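You operate a simulated robot arm through the tools that you are given. There is no shell and no other tool. Be economical: measure what you need, move in short steps, check, and stop when the job is done.

Carry out the task below with a simulated two-armed robot. There is one attempt and no reset: what you move stays moved.

JOB
Couple the blue motor to the gearbox and run it 10 turns.
Fine: latch the motor, shut the guard and set TURNS before you switch on and press GO; switch off when DONE lights.

Only the result counts: the job must be done as asked and must still hold three seconds after the hand-in. Knocking over, shifting, dropping, spilling or breaking anything else fails it.

ROBOT AND FRAMES
Two 6-joint arms with fingered hands on one trunk, hanging from a carriage that runs on a gantry, over the field with the corners [-1.09, 0.957], [-1.09, -0.323], [1.21, -0.323], [1.21, 0.957] (x, y) and turns from -352 to 336 degrees about z. Base frame: it is fixed where the carriage stands at the start and does not move with it; the origin is on the floor, on the carriage's upright axis, x ahead of it, y to its left, z up. Readings come in m, degrees, newtons and seconds.
The left shoulder is at the start at [0.04, 0.152, 1.502], the right one opposite. With the tool pointing down near the work surface each hand reaches from about 0.44 to 0.74 m from the robot's upright axis, wherever it stands, measured 20 degrees to its own side. Places, roughly: blue fan switch [0.5, 0.8, 0.9]; blue motor [0.5, -0.1, 1]; blue speed knob [0.5, 0.7, 1.1]; clear coupling guard [0.4, 0.1, 1.2]; direction switch [0.5, 0.5, 0.9]; green done lamp [0.5, 0.7, 0.9]; green go button [0.5, 0.6, 1]; motor latch [0.6, -0.1, 0.9]; red motor stop button [0.5, 0.6, 1]; run-in switch [0.5, 0.5, 1]; turns knob [0.5, 0.5, 1.1]; white zero button [0.5, 0.7, 1]. Payload 4 kg a hand.
Tool frame (each hand has its own): the origin (TCP) lies between the finger pads and is the grasp point; the fingertips stand 0.03 m ahead of it; z points along the fingers, y is the line along which they close. Largest opening 0.104 m; the body of the gripper starts 0.035 m behind the TCP. The gripper is a hand of 5 fingers: y runs from the thumb to the fingers, the wrist lies at [-0.015, -0.104, -0.178] in the tool frame, and closing takes about 1.5 s.
Orientation is told as [roll, pitch, yaw] about the base's x, y, z axes, in that order, counted from this pose: with the fingers straight down and the wrist toward the robot, the tool's x, y and z point along [0, 1, 0], [1, 0, 0] and [0, 0, -1] of the base frame.

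CONTROLS
- The arms move only by the tool send_rows. It takes "left_increments", "right_increments" or both (then of equal length, played together; a hand with none holds still); each is one flat list of numbers, 7 for each row, row after row: the shift along the tool's x, y, z in units of 100 mm (1.0 is 100 mm), then the turn, a rotation vector about the tool's x, y, z in units of 180 degrees (1.0 is 180 degrees), then the finger opening in mm, from 0 to 104. In form: [tx, ty, tz, wx, wy, wz, jaw, tx, ty, tz, wx, wy, wz, jaw, ...]. A call has 1 to 8 rows; each row is the pose to reach, as a shift and turn from the pose commanded when the call began, along the tool's axes at that moment. A call with a number of a shift or a turn outside -1 to 1 is refused whole. Each row takes 0.2 s and may step no farther than 0.05 m and 8.6 degrees from the row before; otherwise, or with a gripper value out of range, the whole call is refused. A pose out of reach is approached as far as the arm can. The call stops where the force on the tool passes 40 N (or 10 N more than at its start, if that is more) or the arm is blocked; 0.2 s more then pass. Each finger travels about 0.045 m/s and halts on what it meets, pressing with about 33 N; the grip force reading is that of the motor and also rises with nothing between the fingers. The clock runs only during rows and for 0.2 s after the last one: add rows that repeat a pose to give the fingers time. It gives the time, the measured TCP pose, the force on the tool (base axes), the opening and the grip force at its end, in the units of the frame above (readings bear some noise), with the torque about the TCP (base axes, N m) and any sound that the robot's microphone picked up, and new pictures: "pictures" is both (left out), scene, wrist or none (wrist: the cameras of the hands that moved).
- Cameras (640 x 400 px; columns grow to the right, rows downward): "scene" is now at [0.2093, 0.0516, 1.784]; the picture's right is [0.71, -0.70, 0.00], its down [-0.58, -0.59, -0.57] and it looks along [0.40, 0.40, -0.82] (base axes); focal length 214 px, centre (320, 200). "left" rides on the left gripper at [-0.06, -0.083, -0.12] in its tool frame; the picture's right is [-0.79, -0.29, 0.54], its down [0.56, -0.71, 0.44] and it looks along [0.26, 0.65, 0.72] (tool axes); focal length 234 px, centre (320, 200). "right" rides on the right gripper at [0.06, -0.083, -0.12] in its tool frame; the picture's right is [-0.79, 0.29, -0.54], its down [-0.56, -0.71, 0.44] and it looks along [-0.26, 0.65, 0.72] (tool axes); focal length 234 px, centre (320, 200). There is no depth. A picture from a camera that has moved, and an enlarged one, comes with that camera's place and axes in the base frame and with its lens.
- slide_trunk(by): slides the trunk up (or, below 0, down) by that many m; the arms and the scene camera ride with it, the base frame stays. It gives what a move gives, with no picture.
- drive_base(legs): drives the robot by 1 to 6 legs, each [ahead, left, turn to the left] in m, m and degrees, along the robot's own axes; the way and the turn of a leg run together, so that a leg with both is an arc; at most 1.5 m and 180 degrees a leg. The arms and the cameras ride along, it lands a little off, and it stops where it bumps. It keeps to its track: a leg is cut to what the track allows. It gives what a move gives, and a new picture of the scene camera.
- hand_shape(shape, hand): the hand has 5 fingers and takes this shape, open, in about a second: jaw (thumb against the fingers, like two jaws); tri (thumb and two fingers); tip (a fingertip pinch); poke (one finger out to press); point (the index stretched); flat (the hand flat); cup (the hand cupped); fist (a fist). The gripper value then closes the fingers along that shape, each until it touches; the sizes above hold for jaw. It gives what a move gives, with no picture.
- pan_tilt(pan, tilt): turns the head with the scene camera to pan (to the left, within 86 degrees either way) and tilt (down, from -29 to 69), counted from straight ahead of the robot. It gives what a move gives, and a new picture of the scene camera.
- zoom(camera, box): a new picture of the part [left, top, right, bottom] of that camera's present view, enlarged. The clock stands still meanwhile.
- hand_in(): hands the job in; it is judged then, once.

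Work in short steps. Places have to be worked out from the pictures, the camera data and where the tool is seen: move nearer, look again, correct. Check each grasp and each placing, and mend what went wrong. You have 120 turns and 260 pictures in all, those below and enlarged ones among them. Open the grippers and draw the arms clear of the work before you hand the job in, unless the task says otherwise; then end with one line.

The tools are called after "Call:" by a JSON object that holds its "op" and its "data". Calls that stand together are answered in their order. send_rows: Moves the arms, as the interface text tells. Its arguments: {"type":"object","properties":{"left_increments":{"type":"array"},"right_increments":{"type":"array"},"pictures":{"type":"string","enum":["both","scene","wrist","none"]}},"required":[]} The other tools are called the same way: slide_trunk (by) slides the trunk up or down; hand_shape (shape, hand) gives the hand a shape; drive_base (legs) drives the base; pan_tilt (pan, tilt) turns the head that bears the scene camera; zoom (camera, box) takes an enlarged picture of a part of a camera's view; hand_in () hands the job in.

At the start:

```text
time_s: 0.0
left_eef_pos: [0.4101, 0.4304, 1.5991]
left_tool_rot: [0.0, 0.0, 0.0]
left_wrist_force: [-0.1, 0.1, -0.2]
left_ft_torque: [0.01, 0.01, -0.03]
left_opening: 0.104
left_grip_force: 0.0
left_shape: jaw
right_eef_pos: [0.6058, -0.0232, 0.9999]
right_tool_rot: [0.0, 0.1, -0.5]
right_wrist_force: [0.5, 0.0, -0.4]
right_ft_torque: [0.02, 0.0, 0.0]
right_opening: 0.1036
right_grip_force: 0.1
right_shape: jaw
trunk travel left (down, up): [-0.675, 0.125]
robot x, y, heading: [0.0017, 0.001, -0.1]
head pan, tilt: [45.5, 55.5]
```

scene: 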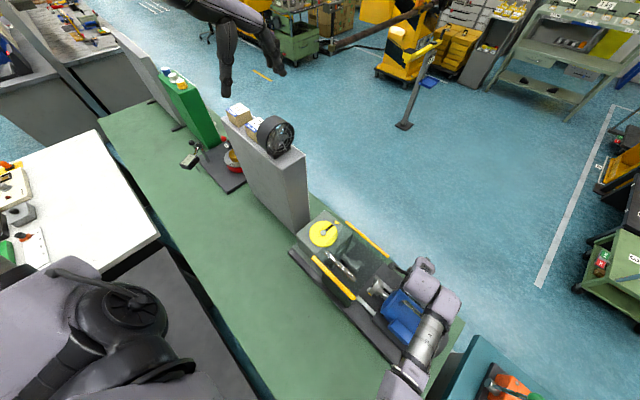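
right: 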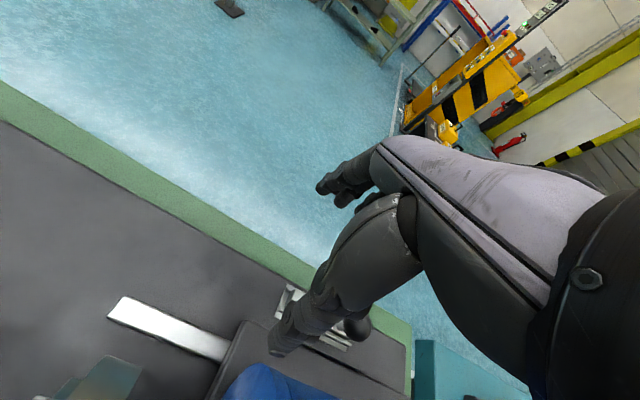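
left: 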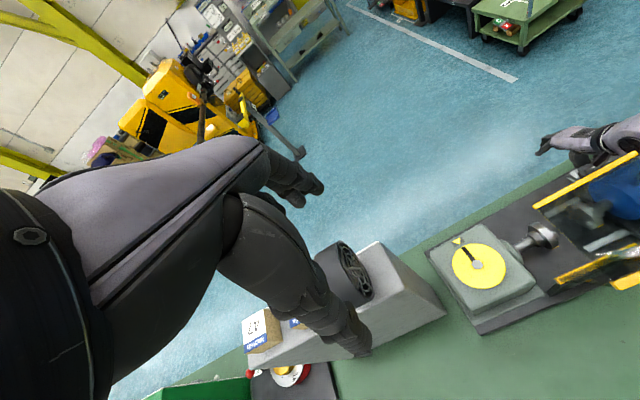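

The right hand sits over the motor. I look at the rig from the head first, straight ahead and down.

Call:
{"op": "pan_tilt", "data": {"pan": 0, "tilt": 60}}

Call:
{"op": "pan_tilt", "data": {"pan": 50, "tilt": 45}}

```text
time_s: 1.1
left_eef_pos: [0.4112, 0.4299, 1.5989]
left_tool_rot: [0.1, 0.0, 0.0]
left_wrist_force: [0.0, -0.2, 0.6]
left_ft_torque: [0.0, -0.02, 0.01]
left_opening: 0.1037
left_grip_force: 0.0
left_shape: jaw
right_eef_pos: [0.6058, -0.0236, 0.9994]
right_tool_rot: [-0.1, 0.2, -0.4]
right_wrist_force: [0.5, 0.3, -0.1]
right_ft_torque: [-0.01, 0.03, 0.03]
right_opening: 0.1038
right_grip_force: 0.0
right_shape: jaw
trunk travel left (down, up): [-0.675, 0.125]
robot x, y, heading: [0.0022, -0.0041, 0.1]
head pan, tilt: [0.0, 60.0]
camera scene: at [0.2258, 0.0006, 1.7785], right [0.0, -1.0, 0.0], down [-0.87, 0.0, -0.5], along [0.5, 0.0, -0.87], focal length 214 px, centre (320, 200)
```

scene: 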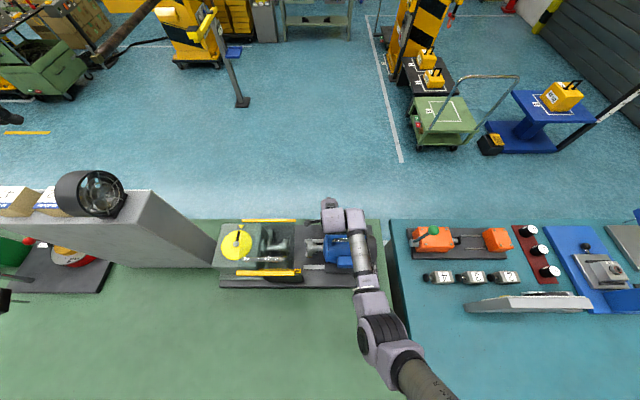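

```text
time_s: 2.3
left_eef_pos: [0.4098, 0.4302, 1.5985]
left_tool_rot: [0.0, 0.0, 0.1]
left_wrist_force: [0.9, 0.3, -0.4]
left_ft_torque: [-0.01, 0.01, 0.0]
left_opening: 0.1037
left_grip_force: 0.0
left_shape: jaw
right_eef_pos: [0.6056, -0.0231, 0.9987]
right_tool_rot: [-0.1, -0.1, -0.4]
right_wrist_force: [-0.5, 0.7, -0.2]
right_ft_torque: [-0.01, -0.01, -0.03]
right_opening: 0.1035
right_grip_force: 0.1
right_shape: jaw
trunk travel left (down, up): [-0.675, 0.125]
robot x, y, heading: [0.0033, -0.0028, 0.2]
head pan, tilt: [50.0, 45.0]
camera scene: at [0.2114, 0.0627, 1.798], right [0.77, -0.64, 0.0], down [-0.46, -0.54, -0.71], along [0.45, 0.54, -0.71], focal length 214 px, centre (320, 200)
```

scene: 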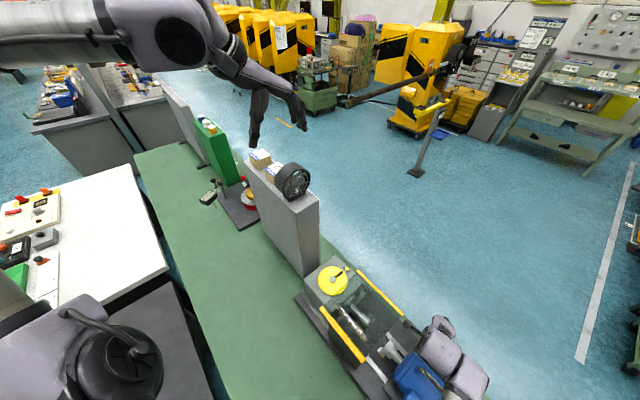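

I zoom in on the motor rig with the head straight ahead again.

Call:
{"op": "pan_tilt", "data": {"pan": 5, "tilt": 62}}

Call:
{"op": "zoom", "data": {"camera": "scene", "box": [200, 160, 400, 300]}}

Call:
{"op": "zoom", "data": {"camera": "right", "box": [80, 240, 440, 400]}}

```text
time_s: 3.4
left_eef_pos: [0.4097, 0.4297, 1.5989]
left_tool_rot: [0.0, 0.0, 0.1]
left_wrist_force: [0.4, -0.2, -1.2]
left_ft_torque: [-0.01, 0.0, -0.02]
left_opening: 0.1037
left_grip_force: 0.0
left_shape: jaw
right_eef_pos: [0.6051, -0.0232, 0.9992]
right_tool_rot: [-0.1, 0.1, -0.5]
right_wrist_force: [-0.5, -0.4, 1.0]
right_ft_torque: [0.01, -0.01, 0.05]
right_opening: 0.1037
right_grip_force: 0.1
right_shape: jaw
trunk travel left (down, up): [-0.675, 0.125]
robot x, y, heading: [0.0005, -0.0001, 0.1]
head pan, tilt: [5.0, 62.0]
camera scene: at [0.2232, 0.0062, 1.7763], right [0.09, -1.0, 0.0], down [-0.88, -0.08, -0.47], along [0.47, 0.04, -0.88], focal length 214 px, centre (320, 200)
```

scene: 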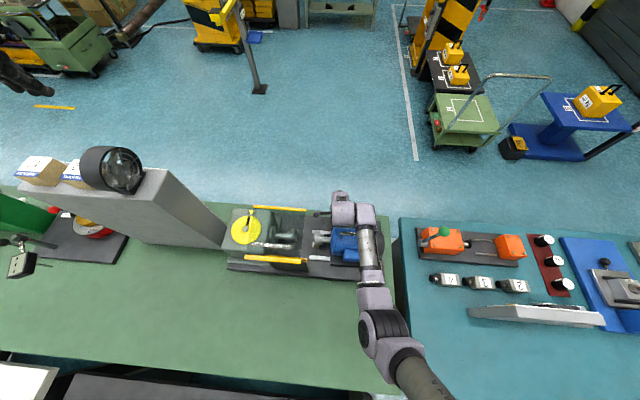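

```text
2.86 times, centred on (300, 230) of scene
camera zoom: at [0.2232, 0.0062, 1.7763], right [0.09, -1.0, 0.0], down [-0.88, -0.08, -0.47], along [0.47, 0.04, -0.88], focal length 613 px, centre (377, 114)
```

zoom: 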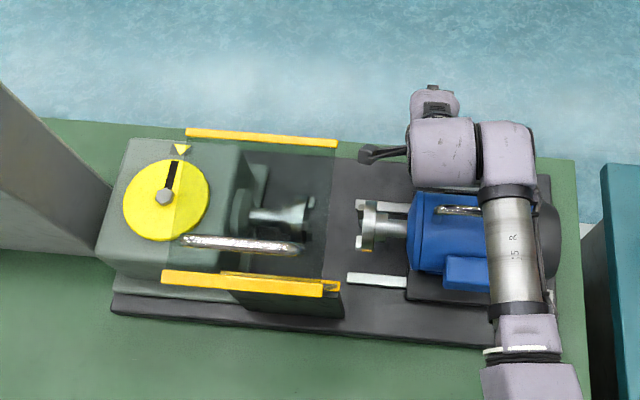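

```text
1.78 times, centred on (260, 320) of right
camera zoom: at [0.5227, 0.0377, 1.1187], right [0.28, -0.79, 0.54], down [-0.71, -0.55, -0.44], along [0.64, -0.26, -0.72], focal length 416 px, centre (427, -13)
```

zoom: 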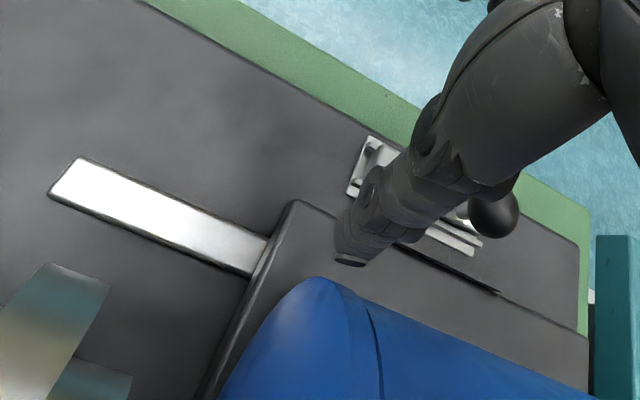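

The right hand blocks the view, so I raise it straight up by 0.25 m and look again.

Call:
{"op": "send_rows", "data": {"right_increments": [0, 0, -0.4, 0, 0, 0, 104, 0, 0, -0.8, 0, 0, 0, 104, 0, 0, -1.0, 0, 0, 0, 104], "pictures": "wrist"}}

Call:
{"op": "send_rows", "data": {"right_increments": [0, 0, -0.4, 0, 0, 0, 104, 0, -0.4, -0.8, 0, 0, 0, 104, 0, -0.8, -1.0, 0, 0, 0, 104], "pictures": "both"}}

Call:
{"op": "zoom", "data": {"camera": "scene", "box": [200, 160, 400, 300]}}

```text
time_s: 4.2
left_eef_pos: [0.4107, 0.4288, 1.599]
left_tool_rot: [0.0, 0.0, -0.1]
left_wrist_force: [-0.4, -0.5, 0.2]
left_ft_torque: [0.0, -0.01, -0.03]
left_opening: 0.1034
left_grip_force: 0.1
left_shape: jaw
right_eef_pos: [0.6317, -0.0092, 1.0868]
right_tool_rot: [-0.2, 0.2, -1.9]
right_wrist_force: [-0.2, -0.2, 0.7]
right_ft_torque: [0.01, -0.01, -0.01]
right_opening: 0.1036
right_grip_force: 0.1
right_shape: jaw
right hand out of reach, approached as far as the arm can: row 1, 2, 3
trunk travel left (down, up): [-0.675, 0.125]
robot x, y, heading: [-0.0012, -0.0015, 0.0]
head pan, tilt: [5.0, 62.0]
camera right: at [0.5512, 0.0538, 1.2058], right [0.26, -0.8, 0.54], down [-0.72, -0.54, -0.43], along [0.64, -0.28, -0.72], focal length 234 px, centre (320, 200)
```

right: 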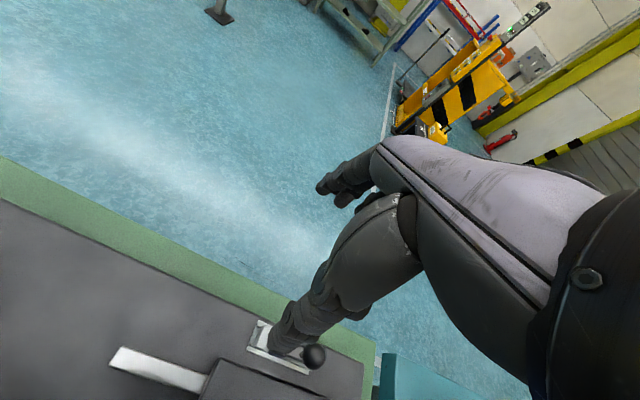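

```text
refused: row 2 steps farther than a row can; nothing moved
```

```text
2.86 times, centred on (300, 230) of scene
camera zoom: at [0.2231, 0.006, 1.7762], right [0.09, -1.0, 0.0], down [-0.88, -0.08, -0.47], along [0.47, 0.04, -0.88], focal length 613 px, centre (377, 114)
```

zoom: 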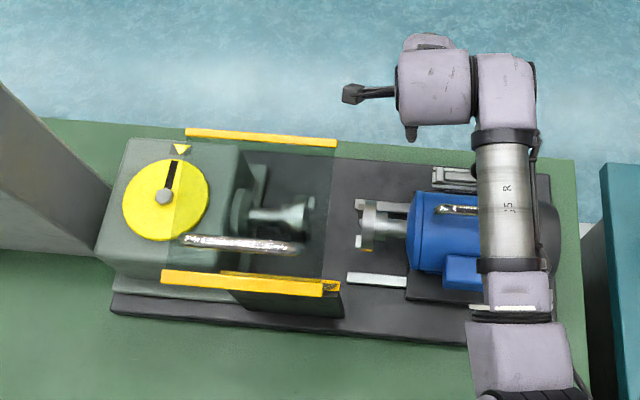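

The guard stands tilted open (strips at z≈1.27 and 1.17). I raise the trunk and back away to get a lower, more frontal view of everything.

Call:
{"op": "slide_trunk", "data": {"by": 0.12}}

Call:
{"op": "drive_base", "data": {"legs": [[-0.45, 0, 0]]}}

Call:
{"op": "pan_tilt", "data": {"pan": 0, "tilt": 42}}

Call:
{"op": "pan_tilt", "data": {"pan": 40, "tilt": 35}}

```text
time_s: 5.7
left_eef_pos: [0.4098, 0.4304, 1.7183]
left_tool_rot: [0.0, 0.0, 0.0]
left_wrist_force: [0.4, -0.3, -0.4]
left_ft_torque: [0.0, 0.02, -0.03]
left_opening: 0.1036
left_grip_force: 0.0
left_shape: jaw
right_eef_pos: [0.6328, -0.0102, 1.2052]
right_tool_rot: [-0.1, 0.0, -1.8]
right_wrist_force: [0.0, 0.7, 0.4]
right_ft_torque: [0.01, 0.02, -0.04]
right_opening: 0.1036
right_grip_force: 0.0
right_shape: jaw
trunk travel left (down, up): [-0.795, 0.005]
robot x, y, heading: [-0.0016, -0.0004, -0.1]
head pan, tilt: [5.0, 62.0]
```

```text
time_s: 8.4
left_eef_pos: [-0.0231, 0.4281, 1.7199]
left_tool_rot: [0.1, -0.1, -0.4]
left_wrist_force: [0.4, 0.3, -0.6]
left_ft_torque: [-0.03, 0.02, 0.0]
left_opening: 0.1035
left_grip_force: 0.1
left_shape: jaw
right_eef_pos: [0.1953, -0.0127, 1.2055]
right_tool_rot: [-0.2, 0.0, -2.3]
right_wrist_force: [-0.5, 0.0, -0.3]
right_ft_torque: [-0.01, 0.02, 0.02]
right_opening: 0.1039
right_grip_force: 0.1
right_shape: jaw
trunk travel left (down, up): [-0.795, 0.005]
robot x, y, heading: [-0.437, 0.0047, -0.5]
head pan, tilt: [5.0, 62.0]
camera scene: at [-0.2135, 0.0061, 1.8963], right [0.08, -1.0, 0.0], down [-0.88, -0.07, -0.47], along [0.47, 0.04, -0.88], focal length 214 px, centre (320, 200)
```

scene: 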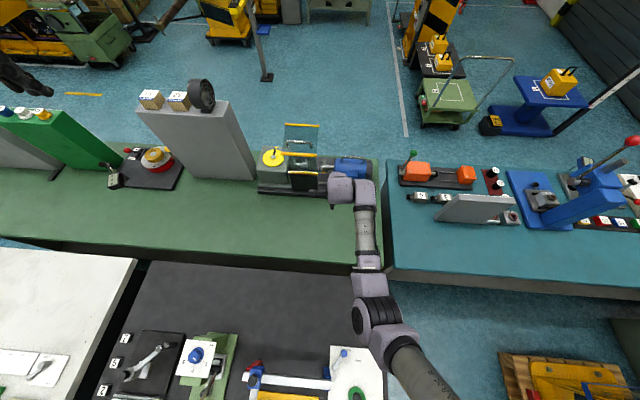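

```text
time_s: 9.2
left_eef_pos: [-0.0234, 0.4283, 1.718]
left_tool_rot: [0.0, 0.0, -0.4]
left_wrist_force: [0.5, 0.7, -0.5]
left_ft_torque: [-0.02, -0.01, 0.01]
left_opening: 0.1036
left_grip_force: 0.0
left_shape: jaw
right_eef_pos: [0.1956, -0.0136, 1.2057]
right_tool_rot: [-0.2, 0.2, -2.3]
right_wrist_force: [-1.0, -0.1, -0.4]
right_ft_torque: [-0.01, -0.01, 0.01]
right_opening: 0.1036
right_grip_force: 0.2
right_shape: jaw
trunk travel left (down, up): [-0.795, 0.005]
robot x, y, heading: [-0.4339, 0.003, -0.3]
head pan, tilt: [0.0, 42.0]
camera scene: at [-0.194, 0.0004, 1.9223], right [-0.01, -1.0, 0.0], down [-0.67, 0.0, -0.74], along [0.74, 0.0, -0.67], focal length 214 px, centre (320, 200)
```

scene: 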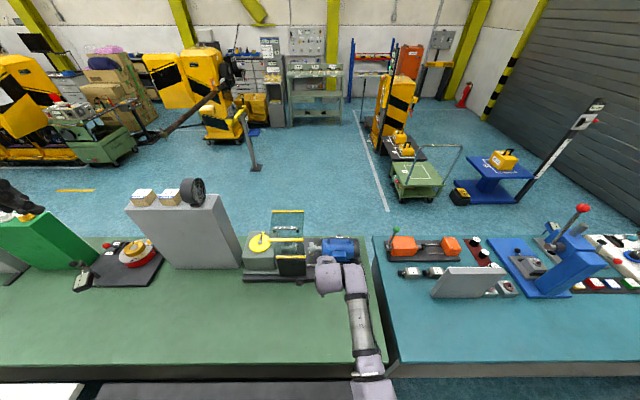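

```text
time_s: 10.3
left_eef_pos: [-0.0235, 0.4276, 1.7189]
left_tool_rot: [0.0, 0.1, -0.3]
left_wrist_force: [0.1, 0.8, 0.5]
left_ft_torque: [0.01, 0.01, -0.01]
left_opening: 0.1035
left_grip_force: 0.0
left_shape: jaw
right_eef_pos: [0.1954, -0.0124, 1.2064]
right_tool_rot: [-0.2, 0.0, -2.3]
right_wrist_force: [-0.2, 0.2, -0.5]
right_ft_torque: [0.02, 0.01, -0.01]
right_opening: 0.1036
right_grip_force: 0.1
right_shape: jaw
trunk travel left (down, up): [-0.795, 0.005]
robot x, y, heading: [-0.4362, 0.0019, -0.3]
head pan, tilt: [40.0, 35.0]
camera scene: at [-0.2097, 0.057, 1.9328], right [0.64, -0.77, 0.0], down [-0.44, -0.37, -0.82], along [0.63, 0.52, -0.57], focal length 214 px, centre (320, 200)
```

scene: 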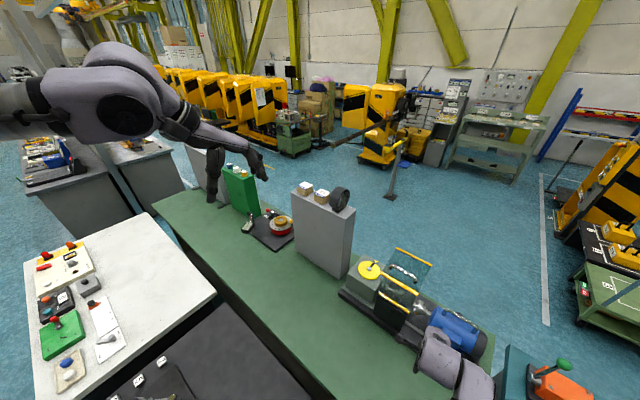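

The grey box's face toward me is blank, so its controls must face +x; I'll go round later. First a closer look at the guard and motor from here.

Call:
{"op": "zoom", "data": {"camera": "scene", "box": [330, 230, 510, 380]}}

Call:
{"op": "pan_tilt", "data": {"pan": 0, "tilt": 42}}

Call:
{"op": "zoom", "data": {"camera": "scene", "box": [230, 200, 374, 290]}}

```text
2.67 times, centred on (420, 305) of scene
camera zoom: at [-0.2097, 0.057, 1.9328], right [0.64, -0.77, 0.0], down [-0.44, -0.37, -0.82], along [0.63, 0.52, -0.57], focal length 572 px, centre (53, -80)
```

zoom: 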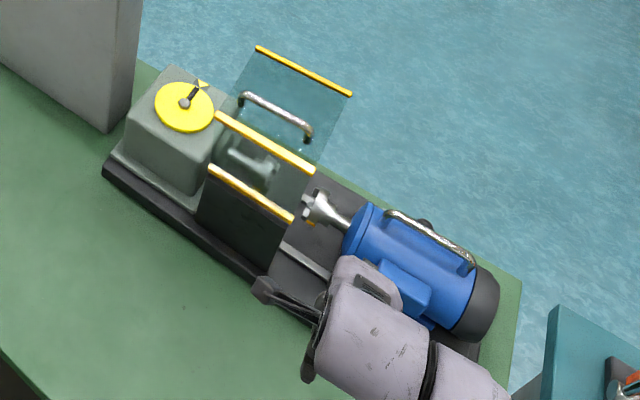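

```text
time_s: 11.4
left_eef_pos: [-0.0231, 0.4279, 1.7179]
left_tool_rot: [0.0, 0.1, -0.4]
left_wrist_force: [0.4, 0.9, 0.0]
left_ft_torque: [0.01, -0.02, -0.01]
left_opening: 0.1038
left_grip_force: 0.0
left_shape: jaw
right_eef_pos: [0.1951, -0.0131, 1.2056]
right_tool_rot: [-0.2, 0.2, -2.3]
right_wrist_force: [0.0, -0.9, 0.3]
right_ft_torque: [0.02, -0.01, -0.02]
right_opening: 0.1035
right_grip_force: 0.1
right_shape: jaw
trunk travel left (down, up): [-0.795, 0.005]
robot x, y, heading: [-0.4353, -0.0004, -0.6]
head pan, tilt: [0.0, 42.0]
camera scene: at [-0.194, 0.0004, 1.9223], right [-0.01, -1.0, 0.0], down [-0.67, 0.0, -0.74], along [0.74, 0.0, -0.67], focal length 214 px, centre (320, 200)
```

scene: 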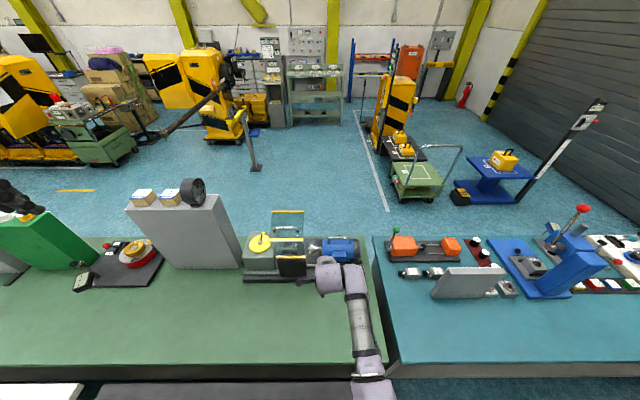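

```text
4.44 times, centred on (302, 245) of scene
camera zoom: at [-0.194, 0.0004, 1.9223], right [-0.01, -1.0, 0.0], down [-0.67, 0.0, -0.74], along [0.74, 0.0, -0.67], focal length 953 px, centre (400, 0)
```

zoom: 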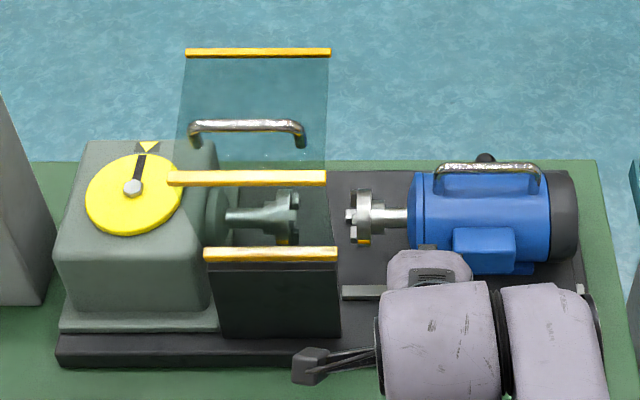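

The guard is hinged on the front wall, and the motor has a top handle near (0.483, −0.10, 1.045). I drive so the right hand is above that handle.

Call:
{"op": "drive_base", "data": {"legs": [[0, -0.09, 0], [0.29, 0, 0]]}}

Call:
{"op": "send_rows", "data": {"right_increments": [0, 0, 0, 0, 0, 0, 104], "pictures": "wrist"}}

Call:
{"op": "zoom", "data": {"camera": "scene", "box": [220, 150, 420, 290]}}

```text
time_s: 14.1
left_eef_pos: [0.2657, 0.3353, 1.7184]
left_tool_rot: [-0.1, 0.0, -0.5]
left_wrist_force: [-0.1, -0.3, 0.2]
left_ft_torque: [0.02, 0.05, -0.01]
left_opening: 0.1037
left_grip_force: 0.1
left_shape: jaw
right_eef_pos: [0.4833, -0.1055, 1.2047]
right_tool_rot: [-0.3, 0.1, -2.4]
right_wrist_force: [0.5, 0.1, -0.1]
right_ft_torque: [0.02, -0.03, 0.0]
right_opening: 0.1038
right_grip_force: 0.0
right_shape: jaw
trunk travel left (down, up): [-0.795, 0.005]
robot x, y, heading: [-0.1437, -0.0887, -0.5]
head pan, tilt: [0.0, 42.0]
camera scene: at [0.0945, -0.0921, 1.9223], right [-0.01, -1.0, 0.0], down [-0.67, 0.01, -0.74], along [0.74, -0.01, -0.67], focal length 214 px, centre (320, 200)
```

scene: 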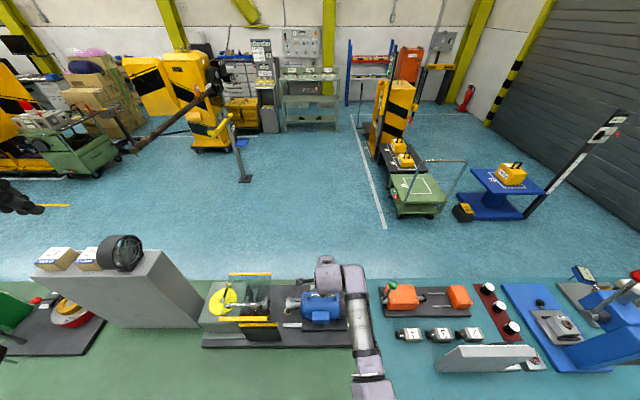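

```text
time_s: 14.5
left_eef_pos: [0.2661, 0.3362, 1.7194]
left_tool_rot: [-0.1, 0.1, -0.4]
left_wrist_force: [0.1, -0.5, 0.8]
left_ft_torque: [-0.03, 0.0, 0.01]
left_opening: 0.1036
left_grip_force: 0.0
left_shape: jaw
right_eef_pos: [0.4843, -0.1064, 1.2059]
right_tool_rot: [-0.2, 0.1, -2.4]
right_wrist_force: [0.3, -0.2, -0.1]
right_ft_torque: [-0.04, 0.01, 0.0]
right_opening: 0.1036
right_grip_force: 0.1
right_shape: jaw
trunk travel left (down, up): [-0.795, 0.005]
robot x, y, heading: [-0.1477, -0.0931, -0.5]
head pan, tilt: [0.0, 42.0]
camera right: at [0.4038, -0.0422, 1.3255], right [0.26, -0.8, 0.55], down [-0.73, -0.53, -0.43], along [0.63, -0.29, -0.72], focal length 234 px, centre (320, 200)
```

right: 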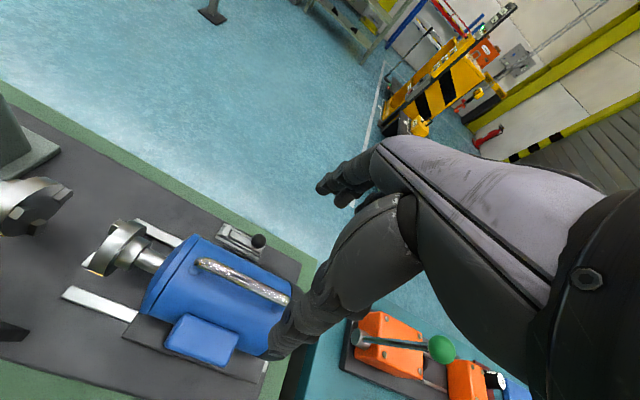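

```text
2.86 times, centred on (320, 220) of scene
camera zoom: at [0.0945, -0.0921, 1.9223], right [-0.01, -1.0, 0.0], down [-0.67, 0.01, -0.74], along [0.74, -0.01, -0.67], focal length 613 px, centre (320, 143)
```

zoom: 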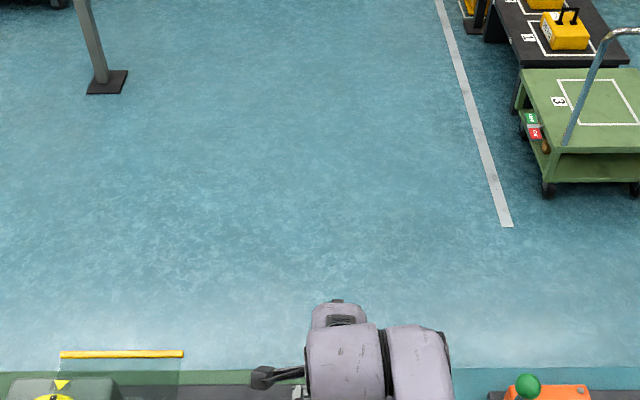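

Triangulation agrees: handle centre (0.483, −0.103, 1.045). I lower the right hand to 1.065 with the fingers open and check.

Call:
{"op": "send_rows", "data": {"right_increments": [0, 0, 0.4, 0, 0, 0, 104, 0, 0, 0.8, 0, 0, 0, 104], "pictures": "none"}}

Call:
{"op": "send_rows", "data": {"right_increments": [0, 0, 0.3, 0, 0, 0, 104, 0, 0, 0.6, 0, 0, 0, 104], "pictures": "wrist"}}

```text
time_s: 15.1
left_eef_pos: [0.2657, 0.3368, 1.719]
left_tool_rot: [0.0, 0.0, -0.5]
left_wrist_force: [-0.1, -0.2, 0.8]
left_ft_torque: [0.0, 0.0, 0.01]
left_opening: 0.1037
left_grip_force: 0.1
left_shape: jaw
right_eef_pos: [0.4856, -0.1055, 1.1254]
right_tool_rot: [-0.2, -0.1, -2.4]
right_wrist_force: [0.3, 0.4, 0.9]
right_ft_torque: [-0.03, -0.04, 0.0]
right_opening: 0.1038
right_grip_force: 0.0
right_shape: jaw
trunk travel left (down, up): [-0.795, 0.005]
robot x, y, heading: [-0.1492, -0.0911, -0.8]
head pan, tilt: [0.0, 42.0]
```

```text
time_s: 15.7
left_eef_pos: [0.2659, 0.3345, 1.7187]
left_tool_rot: [0.1, -0.1, -0.5]
left_wrist_force: [1.3, 0.2, -0.4]
left_ft_torque: [0.01, 0.02, 0.0]
left_opening: 0.1039
left_grip_force: 0.0
left_shape: jaw
right_eef_pos: [0.4852, -0.1064, 1.0657]
right_tool_rot: [0.0, 0.2, -2.3]
right_wrist_force: [0.2, 1.2, -0.1]
right_ft_torque: [0.02, -0.01, -0.04]
right_opening: 0.1038
right_grip_force: 0.1
right_shape: jaw
trunk travel left (down, up): [-0.795, 0.005]
robot x, y, heading: [-0.1482, -0.0924, -0.2]
head pan, tilt: [0.0, 42.0]
camera right: at [0.4049, -0.0413, 1.1847], right [0.26, -0.8, 0.54], down [-0.73, -0.53, -0.43], along [0.63, -0.29, -0.72], focal length 234 px, centre (320, 200)
```

right: 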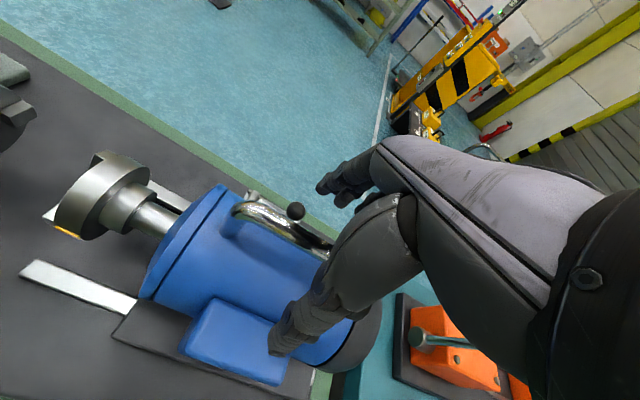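

The handle passes at the TCP. I go down another 10 mm and close on it.

Call:
{"op": "send_rows", "data": {"right_increments": [0, 0, 0.1, 0, 0, 0, 104, 0, 0, 0.1, 0, 0, 0, 60, 0, 0, 0.1, 0, 0, 0, 20, 0, 0, 0.1, 0, 0, 0, 0, 0, 0, 0.1, 0, 0, 0, 0, 0, 0, 0.1, 0, 0, 0, 0, 0, 0, 0.1, 0, 0, 0, 0, 0, 0, 0.1, 0, 0, 0, 0], "pictures": "both"}}

```text
time_s: 17.5
left_eef_pos: [0.2652, 0.3363, 1.7198]
left_tool_rot: [0.1, 0.1, -0.6]
left_wrist_force: [-0.3, -0.7, -0.5]
left_ft_torque: [-0.04, 0.03, 0.0]
left_opening: 0.1034
left_grip_force: 0.1
left_shape: jaw
right_eef_pos: [0.4842, -0.1064, 1.0545]
right_tool_rot: [-0.3, 0.1, -2.3]
right_wrist_force: [-2.2, 0.8, -1.2]
right_ft_torque: [-0.02, -0.06, 0.13]
right_opening: 0.0
right_grip_force: 25.5
right_shape: jaw
trunk travel left (down, up): [-0.795, 0.005]
robot x, y, heading: [-0.1471, -0.0911, -0.2]
head pan, tilt: [0.0, 42.0]
camera scene: at [0.0944, -0.092, 1.9222], right [-0.01, -1.0, 0.0], down [-0.67, 0.01, -0.74], along [0.74, -0.01, -0.67], focal length 214 px, centre (320, 200)
camera right: at [0.4032, -0.0412, 1.174], right [0.26, -0.8, 0.54], down [-0.73, -0.53, -0.43], along [0.63, -0.29, -0.72], focal length 234 px, centre (320, 200)
```

scene: 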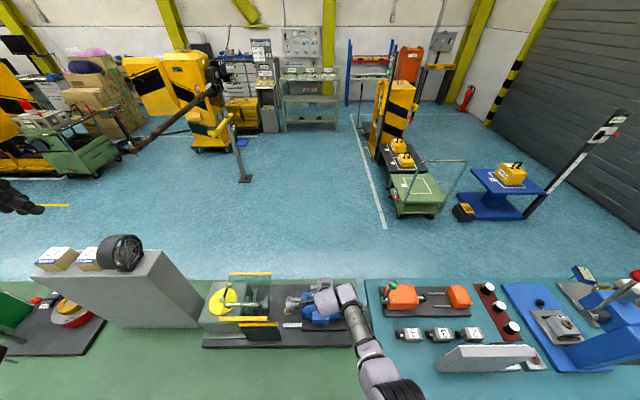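
right: 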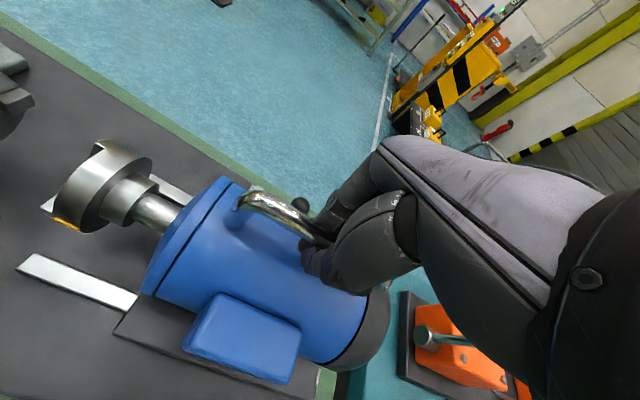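

The handle is inside the closed fingers. I slide the motor toward the gearbox (+y) in small steps, watching the force.

Call:
{"op": "send_rows", "data": {"right_increments": [0.1, -0.004, 0, 0, 0, 0, 0, 0.2, -0.008, 0, 0, 0, 0, 0, 0.3, -0.012, 0, 0, 0, 0, 0, 0.4, -0.016, 0, 0, 0, 0, 0], "pictures": "wrist"}}

```text
time_s: 18.5
left_eef_pos: [0.2656, 0.3359, 1.7186]
left_tool_rot: [0.0, 0.0, -0.5]
left_wrist_force: [0.1, 0.2, -0.5]
left_ft_torque: [-0.01, 0.02, 0.01]
left_opening: 0.1038
left_grip_force: 0.0
left_shape: jaw
right_eef_pos: [0.4819, -0.076, 1.0556]
right_tool_rot: [-0.2, 0.1, -2.4]
right_wrist_force: [0.7, -1.0, -9.1]
right_ft_torque: [0.12, -0.01, 0.15]
right_opening: 0.0
right_grip_force: 33.2
right_shape: jaw
right hand out of reach, approached as far as the arm can: row 4
trunk travel left (down, up): [-0.795, 0.005]
robot x, y, heading: [-0.1477, -0.0899, -0.4]
head pan, tilt: [0.0, 42.0]
camera right: at [0.4011, -0.012, 1.175], right [0.26, -0.8, 0.54], down [-0.73, -0.53, -0.43], along [0.63, -0.29, -0.72], focal length 234 px, centre (320, 200)
```

right: 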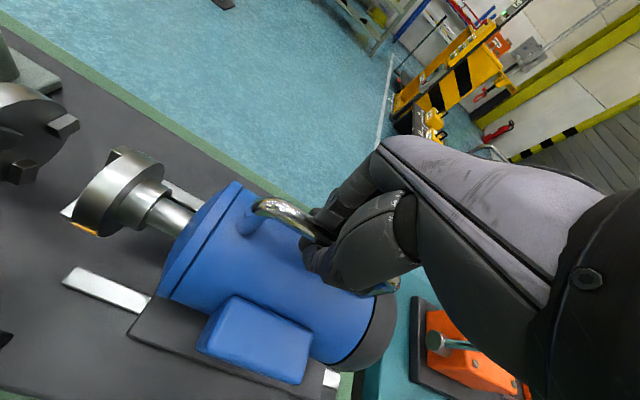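

The motor slides along. The arm is at its lateral limit, so I carry on with short base moves to the left.

Call:
{"op": "drive_base", "data": {"legs": [[0, 0.025, 0]]}}

Call:
{"op": "send_rows", "data": {"right_increments": [0, 0, 0, 0, 0, 0, 0], "pictures": "wrist"}}

```text
time_s: 19.3
left_eef_pos: [0.2662, 0.3614, 1.7176]
left_tool_rot: [0.1, 0.0, -0.5]
left_wrist_force: [-0.1, -0.7, 0.3]
left_ft_torque: [0.0, 0.0, 0.0]
left_opening: 0.1038
left_grip_force: 0.0
left_shape: jaw
right_eef_pos: [0.4817, -0.0511, 1.0546]
right_tool_rot: [-0.1, 0.2, -2.2]
right_wrist_force: [-0.6, 3.4, -6.7]
right_ft_torque: [0.1, -0.01, 0.16]
right_opening: 0.0
right_grip_force: 33.2
right_shape: jaw
trunk travel left (down, up): [-0.795, 0.005]
robot x, y, heading: [-0.145, -0.061, -0.6]
head pan, tilt: [0.0, 42.0]
camera scene: at [0.0945, -0.0665, 1.9222], right [-0.01, -1.0, 0.0], down [-0.67, 0.01, -0.74], along [0.74, -0.01, -0.67], focal length 214 px, centre (320, 200)
```

scene: 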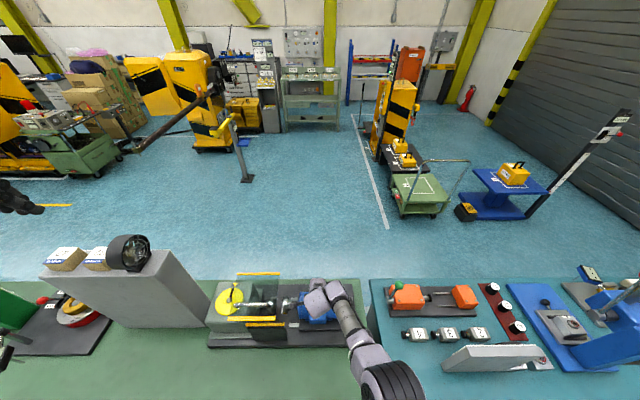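

```text
time_s: 19.7
left_eef_pos: [0.2661, 0.3615, 1.7185]
left_tool_rot: [0.1, 0.0, -0.4]
left_wrist_force: [1.0, -0.3, -0.6]
left_ft_torque: [-0.02, -0.02, 0.02]
left_opening: 0.1036
left_grip_force: 0.0
left_shape: jaw
right_eef_pos: [0.482, -0.0504, 1.0552]
right_tool_rot: [0.0, 0.3, -2.2]
right_wrist_force: [0.4, 2.6, -3.6]
right_ft_torque: [0.11, 0.01, 0.15]
right_opening: 0.0
right_grip_force: 32.8
right_shape: jaw
trunk travel left (down, up): [-0.795, 0.005]
robot x, y, heading: [-0.1484, -0.0618, -0.6]
head pan, tilt: [0.0, 42.0]
camera right: at [0.4013, 0.0142, 1.1753], right [0.26, -0.8, 0.54], down [-0.73, -0.53, -0.43], along [0.63, -0.28, -0.72], focal length 234 px, centre (320, 200)
```

right: 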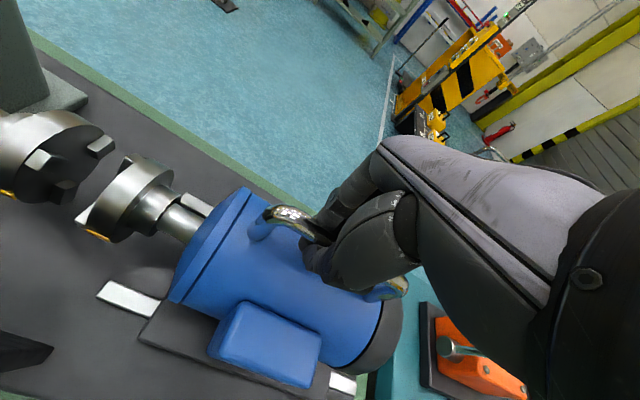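

The jaws are close. I zoom in to check that they interleave before pushing further.

Call:
{"op": "zoom", "data": {"camera": "right", "box": [0, 90, 240, 250]}}

```text
2.50 times, centred on (120, 170) of right
camera zoom: at [0.4013, 0.0142, 1.1753], right [0.26, -0.8, 0.54], down [-0.73, -0.53, -0.43], along [0.63, -0.28, -0.72], focal length 585 px, centre (820, 275)
```

zoom: 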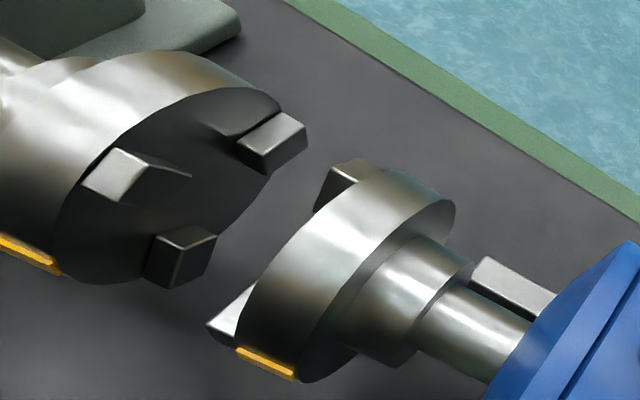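

The gold marks are collinear and the teeth interleave, with about 20 mm left to full mesh. I continue left.

Call:
{"op": "drive_base", "data": {"legs": [[0, 0.012, 0]]}}

Call:
{"op": "send_rows", "data": {"right_increments": [0, 0, 0, 0, 0, 0, 0], "pictures": "wrist"}}

Call:
{"op": "zoom", "data": {"camera": "right", "box": [0, 90, 240, 250]}}

```text
time_s: 20.4
left_eef_pos: [0.266, 0.374, 1.7184]
left_tool_rot: [0.1, 0.1, -0.6]
left_wrist_force: [-0.2, 0.0, 0.2]
left_ft_torque: [-0.02, 0.02, 0.01]
left_opening: 0.1037
left_grip_force: 0.1
left_shape: jaw
right_eef_pos: [0.4821, -0.0367, 1.0553]
right_tool_rot: [0.0, 0.1, -2.3]
right_wrist_force: [-0.4, 3.5, -5.9]
right_ft_torque: [0.13, 0.0, 0.13]
right_opening: 0.0001
right_grip_force: 32.9
right_shape: jaw
trunk travel left (down, up): [-0.795, 0.005]
robot x, y, heading: [-0.1472, -0.0528, -0.5]
head pan, tilt: [0.0, 42.0]
camera scene: at [0.0947, -0.0542, 1.9222], right [-0.01, -1.0, 0.0], down [-0.67, 0.01, -0.74], along [0.74, -0.01, -0.67], focal length 214 px, centre (320, 200)
```

scene: 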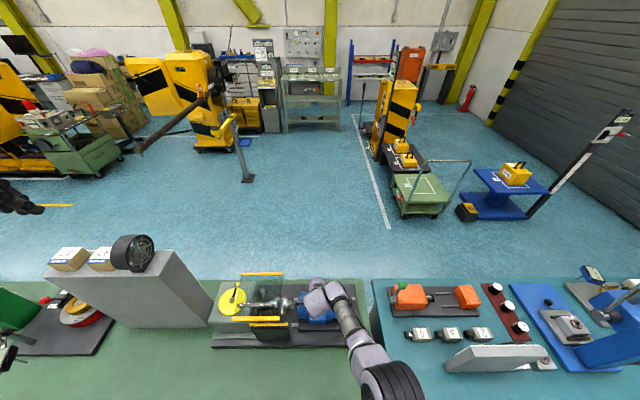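

```text
time_s: 20.8
left_eef_pos: [0.2652, 0.3738, 1.7189]
left_tool_rot: [0.2, 0.0, -0.6]
left_wrist_force: [-0.7, 0.0, 0.0]
left_ft_torque: [0.01, -0.01, 0.0]
left_opening: 0.1038
left_grip_force: 0.1
left_shape: jaw
right_eef_pos: [0.4811, -0.0367, 1.0554]
right_tool_rot: [0.0, 0.2, -2.3]
right_wrist_force: [0.3, 1.8, -4.7]
right_ft_torque: [0.11, -0.02, 0.14]
right_opening: 0.0
right_grip_force: 32.9
right_shape: jaw
trunk travel left (down, up): [-0.795, 0.005]
robot x, y, heading: [-0.1469, -0.049, -0.3]
head pan, tilt: [0.0, 42.0]
camera right: at [0.401, 0.0274, 1.1754], right [0.26, -0.8, 0.54], down [-0.73, -0.53, -0.43], along [0.63, -0.28, -0.72], focal length 234 px, centre (320, 200)
```

right: 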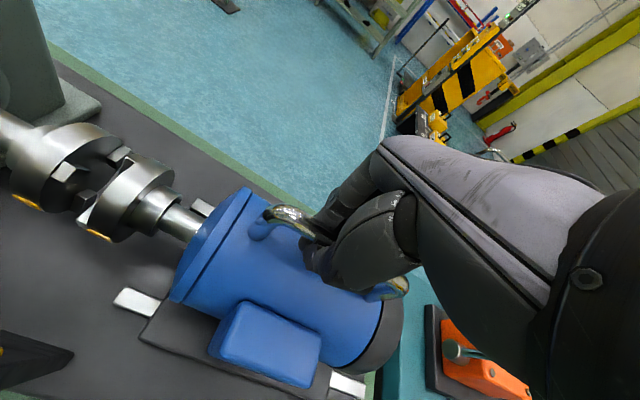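

```text
2.50 times, centred on (120, 170) of right
camera zoom: at [0.401, 0.0274, 1.1754], right [0.26, -0.8, 0.54], down [-0.73, -0.53, -0.43], along [0.63, -0.28, -0.72], focal length 585 px, centre (820, 275)
```

zoom: 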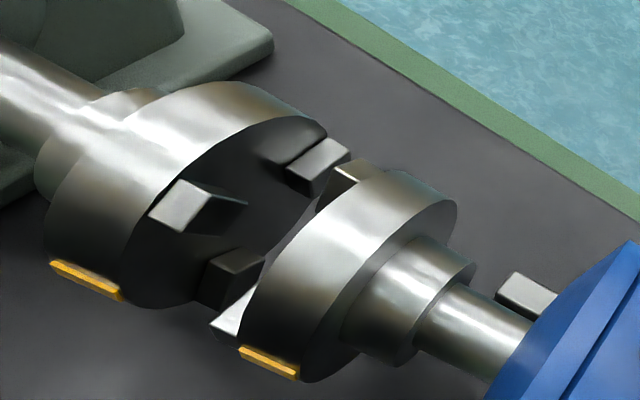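

They mesh cleanly; I continue.

Call:
{"op": "drive_base", "data": {"legs": [[0, 0.012, 0]]}}

Call:
{"op": "zoom", "data": {"camera": "right", "box": [0, 90, 240, 250]}}

```text
time_s: 21.6
left_eef_pos: [0.2656, 0.3852, 1.7191]
left_tool_rot: [0.1, -0.1, -0.5]
left_wrist_force: [0.5, -0.7, -0.1]
left_ft_torque: [0.02, 0.02, 0.0]
left_opening: 0.1036
left_grip_force: 0.1
left_shape: jaw
right_eef_pos: [0.4812, -0.0232, 1.0558]
right_tool_rot: [0.1, 0.2, -2.3]
right_wrist_force: [0.5, 3.6, -6.1]
right_ft_torque: [0.09, 0.05, 0.15]
right_opening: 0.0
right_grip_force: 33.1
right_shape: jaw
trunk travel left (down, up): [-0.795, 0.005]
robot x, y, heading: [-0.1488, -0.0491, -0.3]
head pan, tilt: [0.0, 42.0]
camera scene: at [0.0948, -0.0422, 1.9222], right [-0.01, -1.0, 0.0], down [-0.67, 0.01, -0.74], along [0.74, -0.01, -0.67], focal length 214 px, centre (320, 200)
```

scene: 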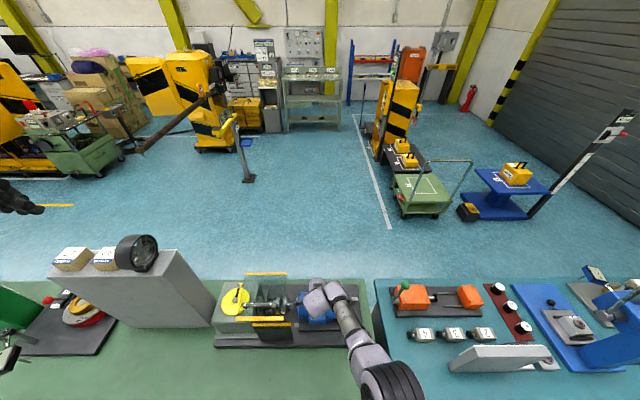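

```text
2.50 times, centred on (120, 170) of right
camera zoom: at [0.4008, 0.0402, 1.1756], right [0.26, -0.8, 0.54], down [-0.73, -0.53, -0.43], along [0.63, -0.28, -0.72], focal length 585 px, centre (820, 275)
```

zoom: 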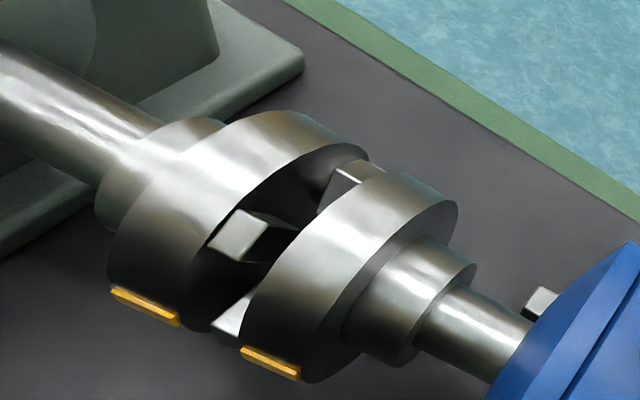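

Nearly meshed; about 5–10 mm to go. One more small push.

Call:
{"op": "drive_base", "data": {"legs": [[0, 0.008, 0]]}}

Call:
{"op": "zoom", "data": {"camera": "right", "box": [0, 90, 240, 250]}}

```text
time_s: 22.3
left_eef_pos: [0.2664, 0.3927, 1.7189]
left_tool_rot: [0.0, 0.1, -0.6]
left_wrist_force: [0.1, -0.8, 0.5]
left_ft_torque: [-0.02, 0.01, 0.03]
left_opening: 0.1035
left_grip_force: 0.2
left_shape: jaw
right_eef_pos: [0.4811, -0.0166, 1.0557]
right_tool_rot: [0.0, 0.3, -2.3]
right_wrist_force: [0.1, -2.8, -4.6]
right_ft_torque: [0.06, -0.03, 0.16]
right_opening: 0.0003
right_grip_force: 32.6
right_shape: jaw
trunk travel left (down, up): [-0.795, 0.005]
robot x, y, heading: [-0.1475, -0.0311, -0.6]
head pan, tilt: [0.0, 42.0]
camera scene: at [0.0949, -0.0347, 1.9222], right [-0.01, -1.0, 0.0], down [-0.67, 0.0, -0.74], along [0.74, -0.01, -0.67], focal length 214 px, centre (320, 200)
```

scene: 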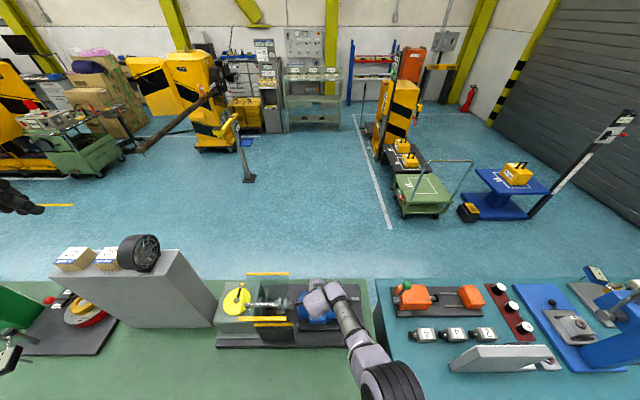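

```text
2.50 times, centred on (120, 170) of right
camera zoom: at [0.4008, 0.0469, 1.1753], right [0.26, -0.8, 0.54], down [-0.73, -0.53, -0.43], along [0.63, -0.28, -0.72], focal length 585 px, centre (820, 275)
```

zoom: 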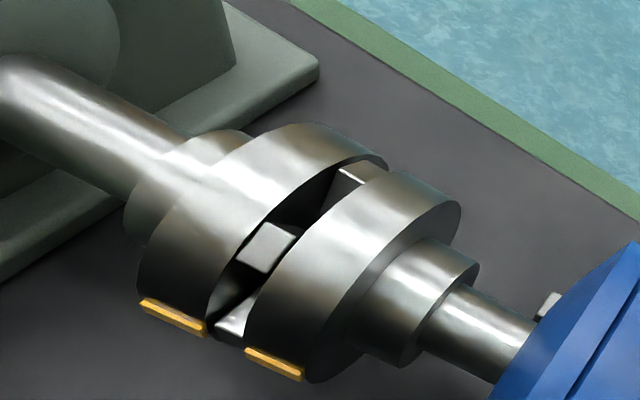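

The force just changed sign, perhaps first contact. I push 6 mm more.

Call:
{"op": "drive_base", "data": {"legs": [[0, 0.007, 0]]}}

Call:
{"op": "zoom", "data": {"camera": "right", "box": [0, 90, 240, 250]}}

```text
time_s: 23.0
left_eef_pos: [0.2662, 0.3988, 1.7183]
left_tool_rot: [0.0, -0.1, -0.5]
left_wrist_force: [-0.2, 0.5, 0.1]
left_ft_torque: [0.0, 0.0, 0.03]
left_opening: 0.1036
left_grip_force: 0.0
left_shape: jaw
right_eef_pos: [0.4807, -0.0105, 1.0547]
right_tool_rot: [0.0, 0.3, -2.2]
right_wrist_force: [1.1, -5.3, -4.0]
right_ft_torque: [0.06, -0.01, 0.11]
right_opening: 0.0001
right_grip_force: 33.2
right_shape: jaw
trunk travel left (down, up): [-0.795, 0.005]
robot x, y, heading: [-0.1508, -0.0231, -0.5]
head pan, tilt: [0.0, 42.0]
camera scene: at [0.095, -0.0279, 1.9222], right [-0.01, -1.0, 0.0], down [-0.67, 0.0, -0.74], along [0.74, -0.01, -0.67], focal length 214 px, centre (320, 200)
```

scene: 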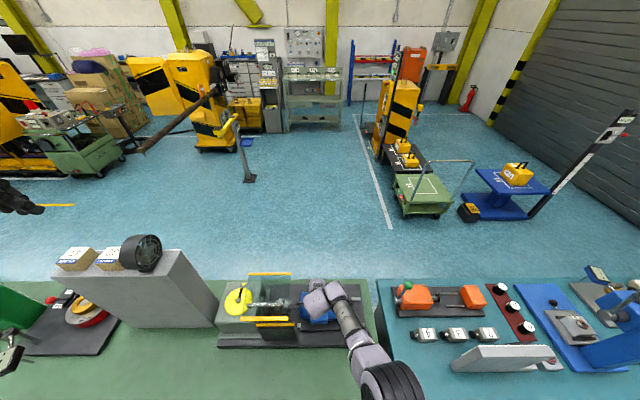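

```text
2.50 times, centred on (120, 170) of right
camera zoom: at [0.4006, 0.0529, 1.1747], right [0.26, -0.8, 0.54], down [-0.73, -0.53, -0.43], along [0.63, -0.28, -0.72], focal length 585 px, centre (820, 275)
```

zoom: 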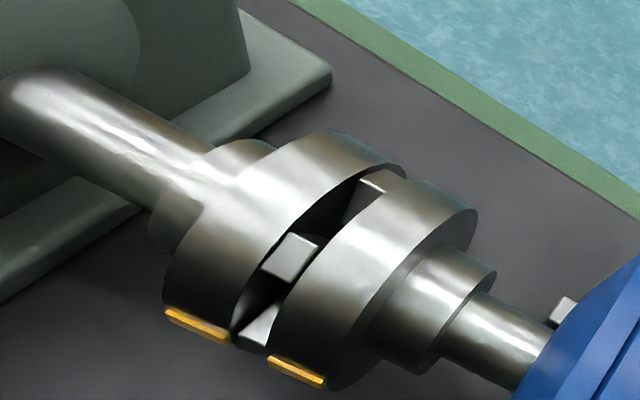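

The motor stopped and the grip slid along the bar, so it is probably at its end stop. I open the hand, rise a bit and look at the latch.

Call:
{"op": "send_rows", "data": {"right_increments": [0, 0, 0, 0, 0, 0, 50, 0, 0, 0, 0, 0, 0, 104, 0, 0, 0, 0, 0, 0, 104, 0, 0, 0, 0, 0, 0, 104, 0, 0, 0, 0, 0, 0, 104, 0, 0, -0.2, 0, 0, 0, 104, 0, 0, -0.5, 0, 0, 0, 104, 0, 0, -0.9, 0, 0, 0, 104], "pictures": "wrist"}}

Call:
{"op": "zoom", "data": {"camera": "right", "box": [100, 160, 400, 400]}}

```text
time_s: 24.8
left_eef_pos: [0.2666, 0.4005, 1.7178]
left_tool_rot: [0.1, -0.1, -0.5]
left_wrist_force: [0.1, -1.2, 0.8]
left_ft_torque: [0.01, -0.01, 0.02]
left_opening: 0.1036
left_grip_force: 0.1
left_shape: jaw
right_eef_pos: [0.4856, -0.017, 1.1472]
right_tool_rot: [-0.3, -0.2, -2.5]
right_wrist_force: [0.0, 0.0, 0.0]
right_ft_torque: [-0.03, 0.0, -0.02]
right_opening: 0.1038
right_grip_force: 0.0
right_shape: jaw
trunk travel left (down, up): [-0.795, 0.005]
robot x, y, heading: [-0.1481, -0.0278, -0.6]
head pan, tilt: [0.0, 42.0]
camera right: at [0.4052, 0.0476, 1.2677], right [0.25, -0.8, 0.55], down [-0.73, -0.53, -0.43], along [0.64, -0.29, -0.71], focal length 234 px, centre (320, 200)
```

right: 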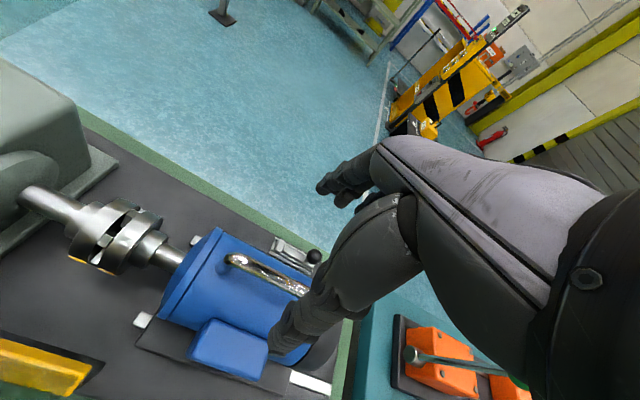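

```text
1.67 times, centred on (250, 280) of right
camera zoom: at [0.4052, 0.0476, 1.2677], right [0.25, -0.8, 0.55], down [-0.73, -0.53, -0.43], along [0.64, -0.29, -0.71], focal length 390 px, centre (437, 67)
```

zoom: 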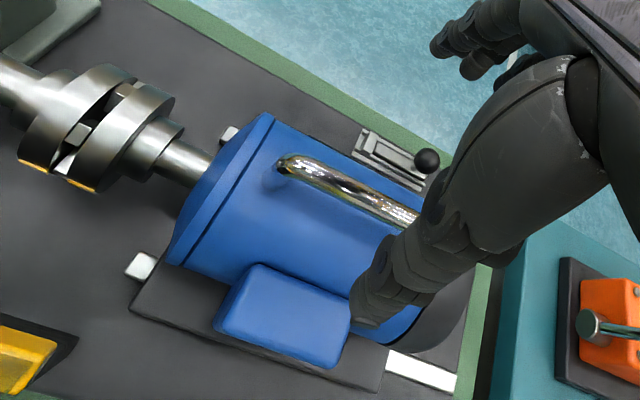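

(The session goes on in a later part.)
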